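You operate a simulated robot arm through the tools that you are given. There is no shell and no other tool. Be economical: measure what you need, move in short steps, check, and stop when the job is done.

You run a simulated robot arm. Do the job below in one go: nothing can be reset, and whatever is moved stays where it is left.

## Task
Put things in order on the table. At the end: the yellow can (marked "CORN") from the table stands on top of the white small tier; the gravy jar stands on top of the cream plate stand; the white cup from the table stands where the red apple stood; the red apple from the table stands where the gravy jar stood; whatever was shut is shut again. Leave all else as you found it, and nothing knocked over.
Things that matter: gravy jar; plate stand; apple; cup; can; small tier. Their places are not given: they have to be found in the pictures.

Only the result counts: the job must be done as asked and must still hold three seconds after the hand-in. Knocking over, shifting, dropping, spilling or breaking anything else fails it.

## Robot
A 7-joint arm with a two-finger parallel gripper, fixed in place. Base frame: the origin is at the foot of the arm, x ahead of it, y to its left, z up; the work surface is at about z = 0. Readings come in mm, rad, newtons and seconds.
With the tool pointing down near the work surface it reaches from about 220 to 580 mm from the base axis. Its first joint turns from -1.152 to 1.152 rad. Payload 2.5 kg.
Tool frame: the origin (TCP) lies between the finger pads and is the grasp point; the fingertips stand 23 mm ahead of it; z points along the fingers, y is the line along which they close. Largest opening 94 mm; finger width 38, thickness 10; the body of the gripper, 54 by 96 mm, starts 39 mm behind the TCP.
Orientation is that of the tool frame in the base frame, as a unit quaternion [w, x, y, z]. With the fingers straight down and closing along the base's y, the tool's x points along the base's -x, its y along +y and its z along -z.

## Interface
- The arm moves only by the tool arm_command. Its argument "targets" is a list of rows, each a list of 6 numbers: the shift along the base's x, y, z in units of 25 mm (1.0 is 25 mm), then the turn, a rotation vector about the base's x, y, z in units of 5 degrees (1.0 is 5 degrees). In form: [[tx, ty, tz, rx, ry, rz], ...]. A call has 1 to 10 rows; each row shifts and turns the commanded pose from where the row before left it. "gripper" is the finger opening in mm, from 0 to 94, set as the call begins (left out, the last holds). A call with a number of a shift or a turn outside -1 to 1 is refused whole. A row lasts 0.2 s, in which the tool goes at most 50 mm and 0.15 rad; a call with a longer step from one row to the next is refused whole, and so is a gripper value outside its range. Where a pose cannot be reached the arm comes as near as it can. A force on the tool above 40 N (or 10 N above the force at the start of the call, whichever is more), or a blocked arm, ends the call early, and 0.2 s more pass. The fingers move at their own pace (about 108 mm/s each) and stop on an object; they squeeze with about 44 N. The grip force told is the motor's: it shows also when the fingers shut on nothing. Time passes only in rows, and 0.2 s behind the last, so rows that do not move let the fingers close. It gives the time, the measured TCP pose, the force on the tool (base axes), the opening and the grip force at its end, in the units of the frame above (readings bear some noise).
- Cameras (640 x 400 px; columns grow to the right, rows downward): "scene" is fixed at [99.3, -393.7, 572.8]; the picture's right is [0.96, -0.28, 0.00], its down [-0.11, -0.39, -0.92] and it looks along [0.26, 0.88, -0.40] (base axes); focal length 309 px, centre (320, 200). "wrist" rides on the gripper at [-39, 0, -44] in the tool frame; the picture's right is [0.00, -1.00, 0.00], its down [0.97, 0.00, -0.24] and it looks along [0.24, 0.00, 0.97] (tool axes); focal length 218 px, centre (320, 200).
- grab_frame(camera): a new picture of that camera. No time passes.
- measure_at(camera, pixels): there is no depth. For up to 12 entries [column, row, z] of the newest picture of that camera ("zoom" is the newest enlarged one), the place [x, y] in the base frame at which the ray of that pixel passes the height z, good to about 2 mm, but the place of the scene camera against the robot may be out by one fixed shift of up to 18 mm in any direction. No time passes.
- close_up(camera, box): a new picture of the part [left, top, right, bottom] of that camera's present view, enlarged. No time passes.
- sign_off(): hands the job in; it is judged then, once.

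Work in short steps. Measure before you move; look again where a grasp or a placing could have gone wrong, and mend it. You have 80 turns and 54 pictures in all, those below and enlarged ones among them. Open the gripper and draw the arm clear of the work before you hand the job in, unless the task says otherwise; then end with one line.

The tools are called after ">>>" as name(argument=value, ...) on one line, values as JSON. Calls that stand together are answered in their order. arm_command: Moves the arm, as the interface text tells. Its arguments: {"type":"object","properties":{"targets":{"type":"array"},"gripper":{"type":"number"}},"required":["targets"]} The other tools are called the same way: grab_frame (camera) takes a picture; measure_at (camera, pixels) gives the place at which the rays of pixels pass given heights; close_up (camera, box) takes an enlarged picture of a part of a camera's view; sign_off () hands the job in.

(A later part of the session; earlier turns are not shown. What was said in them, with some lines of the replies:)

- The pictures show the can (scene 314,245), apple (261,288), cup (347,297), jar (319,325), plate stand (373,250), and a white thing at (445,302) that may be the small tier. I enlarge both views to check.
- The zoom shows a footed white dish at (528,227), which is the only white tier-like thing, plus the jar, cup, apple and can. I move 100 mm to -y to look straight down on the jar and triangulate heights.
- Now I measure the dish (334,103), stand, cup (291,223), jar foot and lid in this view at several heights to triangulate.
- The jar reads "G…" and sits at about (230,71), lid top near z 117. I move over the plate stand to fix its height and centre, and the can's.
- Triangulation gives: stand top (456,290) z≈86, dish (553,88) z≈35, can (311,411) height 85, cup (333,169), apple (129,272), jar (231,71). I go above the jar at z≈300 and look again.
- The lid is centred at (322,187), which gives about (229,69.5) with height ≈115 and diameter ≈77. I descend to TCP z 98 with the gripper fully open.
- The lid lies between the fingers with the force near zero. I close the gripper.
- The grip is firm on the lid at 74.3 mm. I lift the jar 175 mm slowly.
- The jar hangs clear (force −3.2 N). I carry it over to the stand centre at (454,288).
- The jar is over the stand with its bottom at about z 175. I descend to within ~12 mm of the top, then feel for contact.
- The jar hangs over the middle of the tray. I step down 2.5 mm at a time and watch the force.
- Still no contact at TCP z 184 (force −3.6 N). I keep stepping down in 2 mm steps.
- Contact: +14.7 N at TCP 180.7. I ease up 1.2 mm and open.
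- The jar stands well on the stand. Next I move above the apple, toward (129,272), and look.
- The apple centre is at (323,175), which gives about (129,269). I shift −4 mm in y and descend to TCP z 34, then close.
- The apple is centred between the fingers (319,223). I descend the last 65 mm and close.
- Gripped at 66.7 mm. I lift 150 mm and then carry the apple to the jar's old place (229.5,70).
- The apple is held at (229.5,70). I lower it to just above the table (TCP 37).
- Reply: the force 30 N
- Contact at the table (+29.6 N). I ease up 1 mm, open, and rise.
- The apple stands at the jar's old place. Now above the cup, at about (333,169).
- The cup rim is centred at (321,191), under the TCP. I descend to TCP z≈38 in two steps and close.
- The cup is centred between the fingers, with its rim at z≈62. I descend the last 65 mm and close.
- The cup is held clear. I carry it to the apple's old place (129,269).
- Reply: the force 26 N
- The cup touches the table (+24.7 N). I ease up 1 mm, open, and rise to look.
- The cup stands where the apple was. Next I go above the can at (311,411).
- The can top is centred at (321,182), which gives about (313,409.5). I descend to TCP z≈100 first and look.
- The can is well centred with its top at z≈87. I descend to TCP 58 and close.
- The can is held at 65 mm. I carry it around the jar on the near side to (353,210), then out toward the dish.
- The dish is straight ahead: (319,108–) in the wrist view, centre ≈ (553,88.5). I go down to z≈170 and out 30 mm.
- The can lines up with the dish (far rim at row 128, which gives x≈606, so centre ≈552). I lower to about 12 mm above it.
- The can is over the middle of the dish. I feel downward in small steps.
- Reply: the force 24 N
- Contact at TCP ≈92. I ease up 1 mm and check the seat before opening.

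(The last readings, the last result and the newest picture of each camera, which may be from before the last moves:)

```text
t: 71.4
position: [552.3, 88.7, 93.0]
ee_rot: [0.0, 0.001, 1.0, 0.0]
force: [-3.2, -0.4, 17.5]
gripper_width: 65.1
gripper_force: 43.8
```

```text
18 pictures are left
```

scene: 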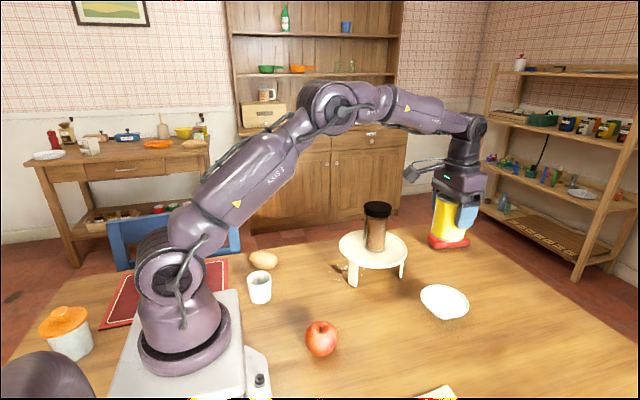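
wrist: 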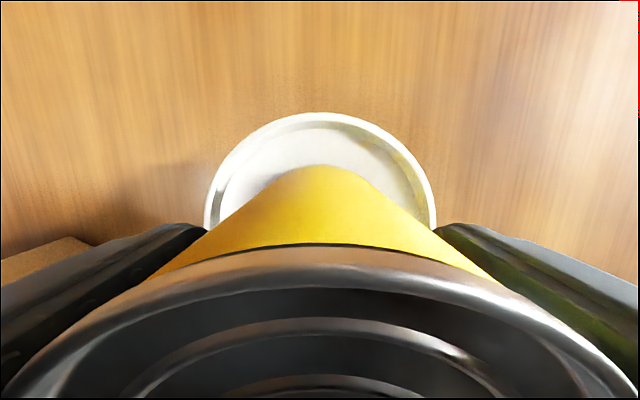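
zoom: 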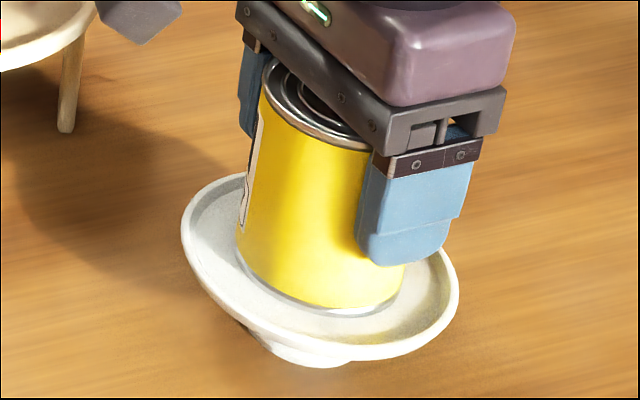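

The can sits inside the rim, centred. I ease up another 0.7 mm, open, and rise.

>>> arm_command(targets=[[0, 0, 0.03, 0, 0, 0], [0, 0, 0, 0, 0, 0]])

>>> arm_command(targets=[[0, 0, 0, 0, 0, 0], [0, 0, 0, 0, 0, 0]], gripper=94)

>>> arm_command(targets=[[0, 0, 0.4, 0, 0, 0], [0, 0, 0.8, 0, 0, 0], [0, 0, 1, 0, 0, 0], [0, 0, 1, 0, 0, 0], [0, 0, 1, 0, 0, 0], [-0.4, 0, 1, 0, 0, 0], [-0.8, 0, 1, 0, 0, 0], [-1, 0, 0.8, 0, 0, 0], [-1, 0, 0.8, 0, 0, 0], [-1, 0, 0.8, 0, 0, 0]])

>>> arm_command(targets=[[-1, 0, 0.5, 0, 0, 0], [-1, 0, 0.5, 0, 0, 0], [-1, 0, 0.5, 0, 0, 0], [-1, 0, 0.5, 0, 0, 0], [-1, 0, 0, 0, 0, 0], [0, 0, 0, 0, 0, 0]])

>>> grab_frame(camera="scene")

>>> grab_frame(camera="wrist")

>>> close_up(camera="scene", box=[230, 190, 490, 370])

```text
t: 72.0
position: [552.7, 90.2, 93.0]
ee_rot: [0.0, 0.0, 1.0, -0.001]
force: [3.9, 0.8, 5.8]
gripper_width: 65.0
gripper_force: 43.9
```

```text
t: 72.6
position: [551.5, 89.7, 92.2]
ee_rot: [0.0, 0.0, 1.0, 0.0]
force: [-0.1, 1.3, 0.4]
gripper_width: 94.1
gripper_force: 0.0
```

```text
t: 74.8
position: [444.8, 89.6, 307.3]
ee_rot: [0.0, 0.0, 1.0, 0.0]
force: [0.3, -0.2, 0.9]
gripper_width: 94.0
gripper_force: 0.1
```

```text
t: 76.2
position: [320.0, 89.1, 356.5]
ee_rot: [0.0, 0.0, 1.0, 0.0]
force: [-0.3, -0.1, 0.0]
gripper_width: 94.0
gripper_force: 0.0
```

```text
17 pictures are left
```

scene: 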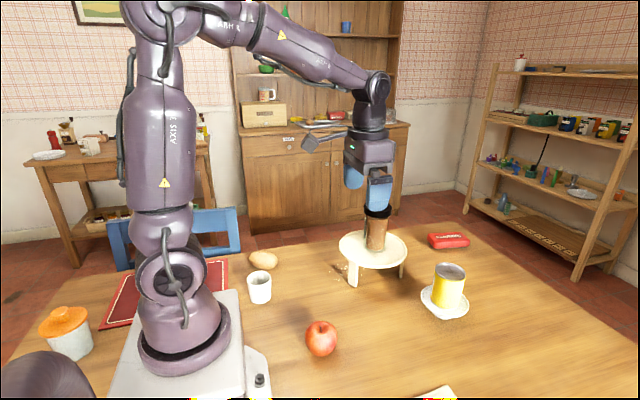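

```text
16 pictures are left
```

wrist: 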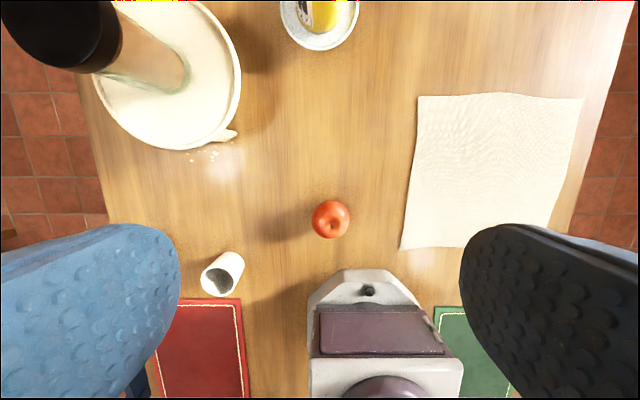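

```text
2.22 times, centred on (360, 280) of scene
```

zoom: 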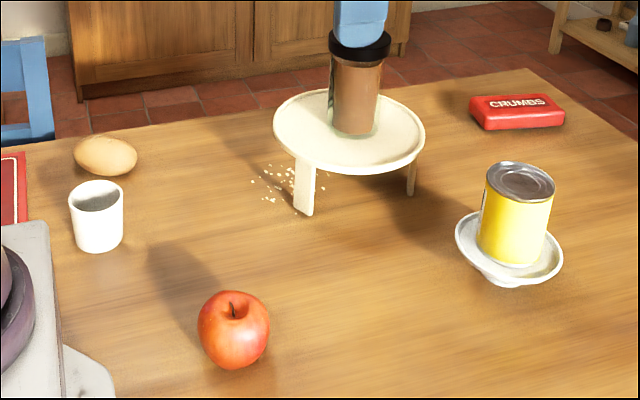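

The pictures show all four things standing in their places: can on the dish, jar on the stand, cup at the apple's spot and apple at the jar's spot. Nothing else has moved, and the arm is clear with the gripper open, so I hand in.

>>> sign_off()

```text
The job is handed in.
```

The job is handed in: the CORN can is on the white tier, the gravy jar on the cream plate stand, the cup where the apple stood and the apple where the jar stood, with nothing knocked over; I took the white footed dish to be the small tier and opened nothing.
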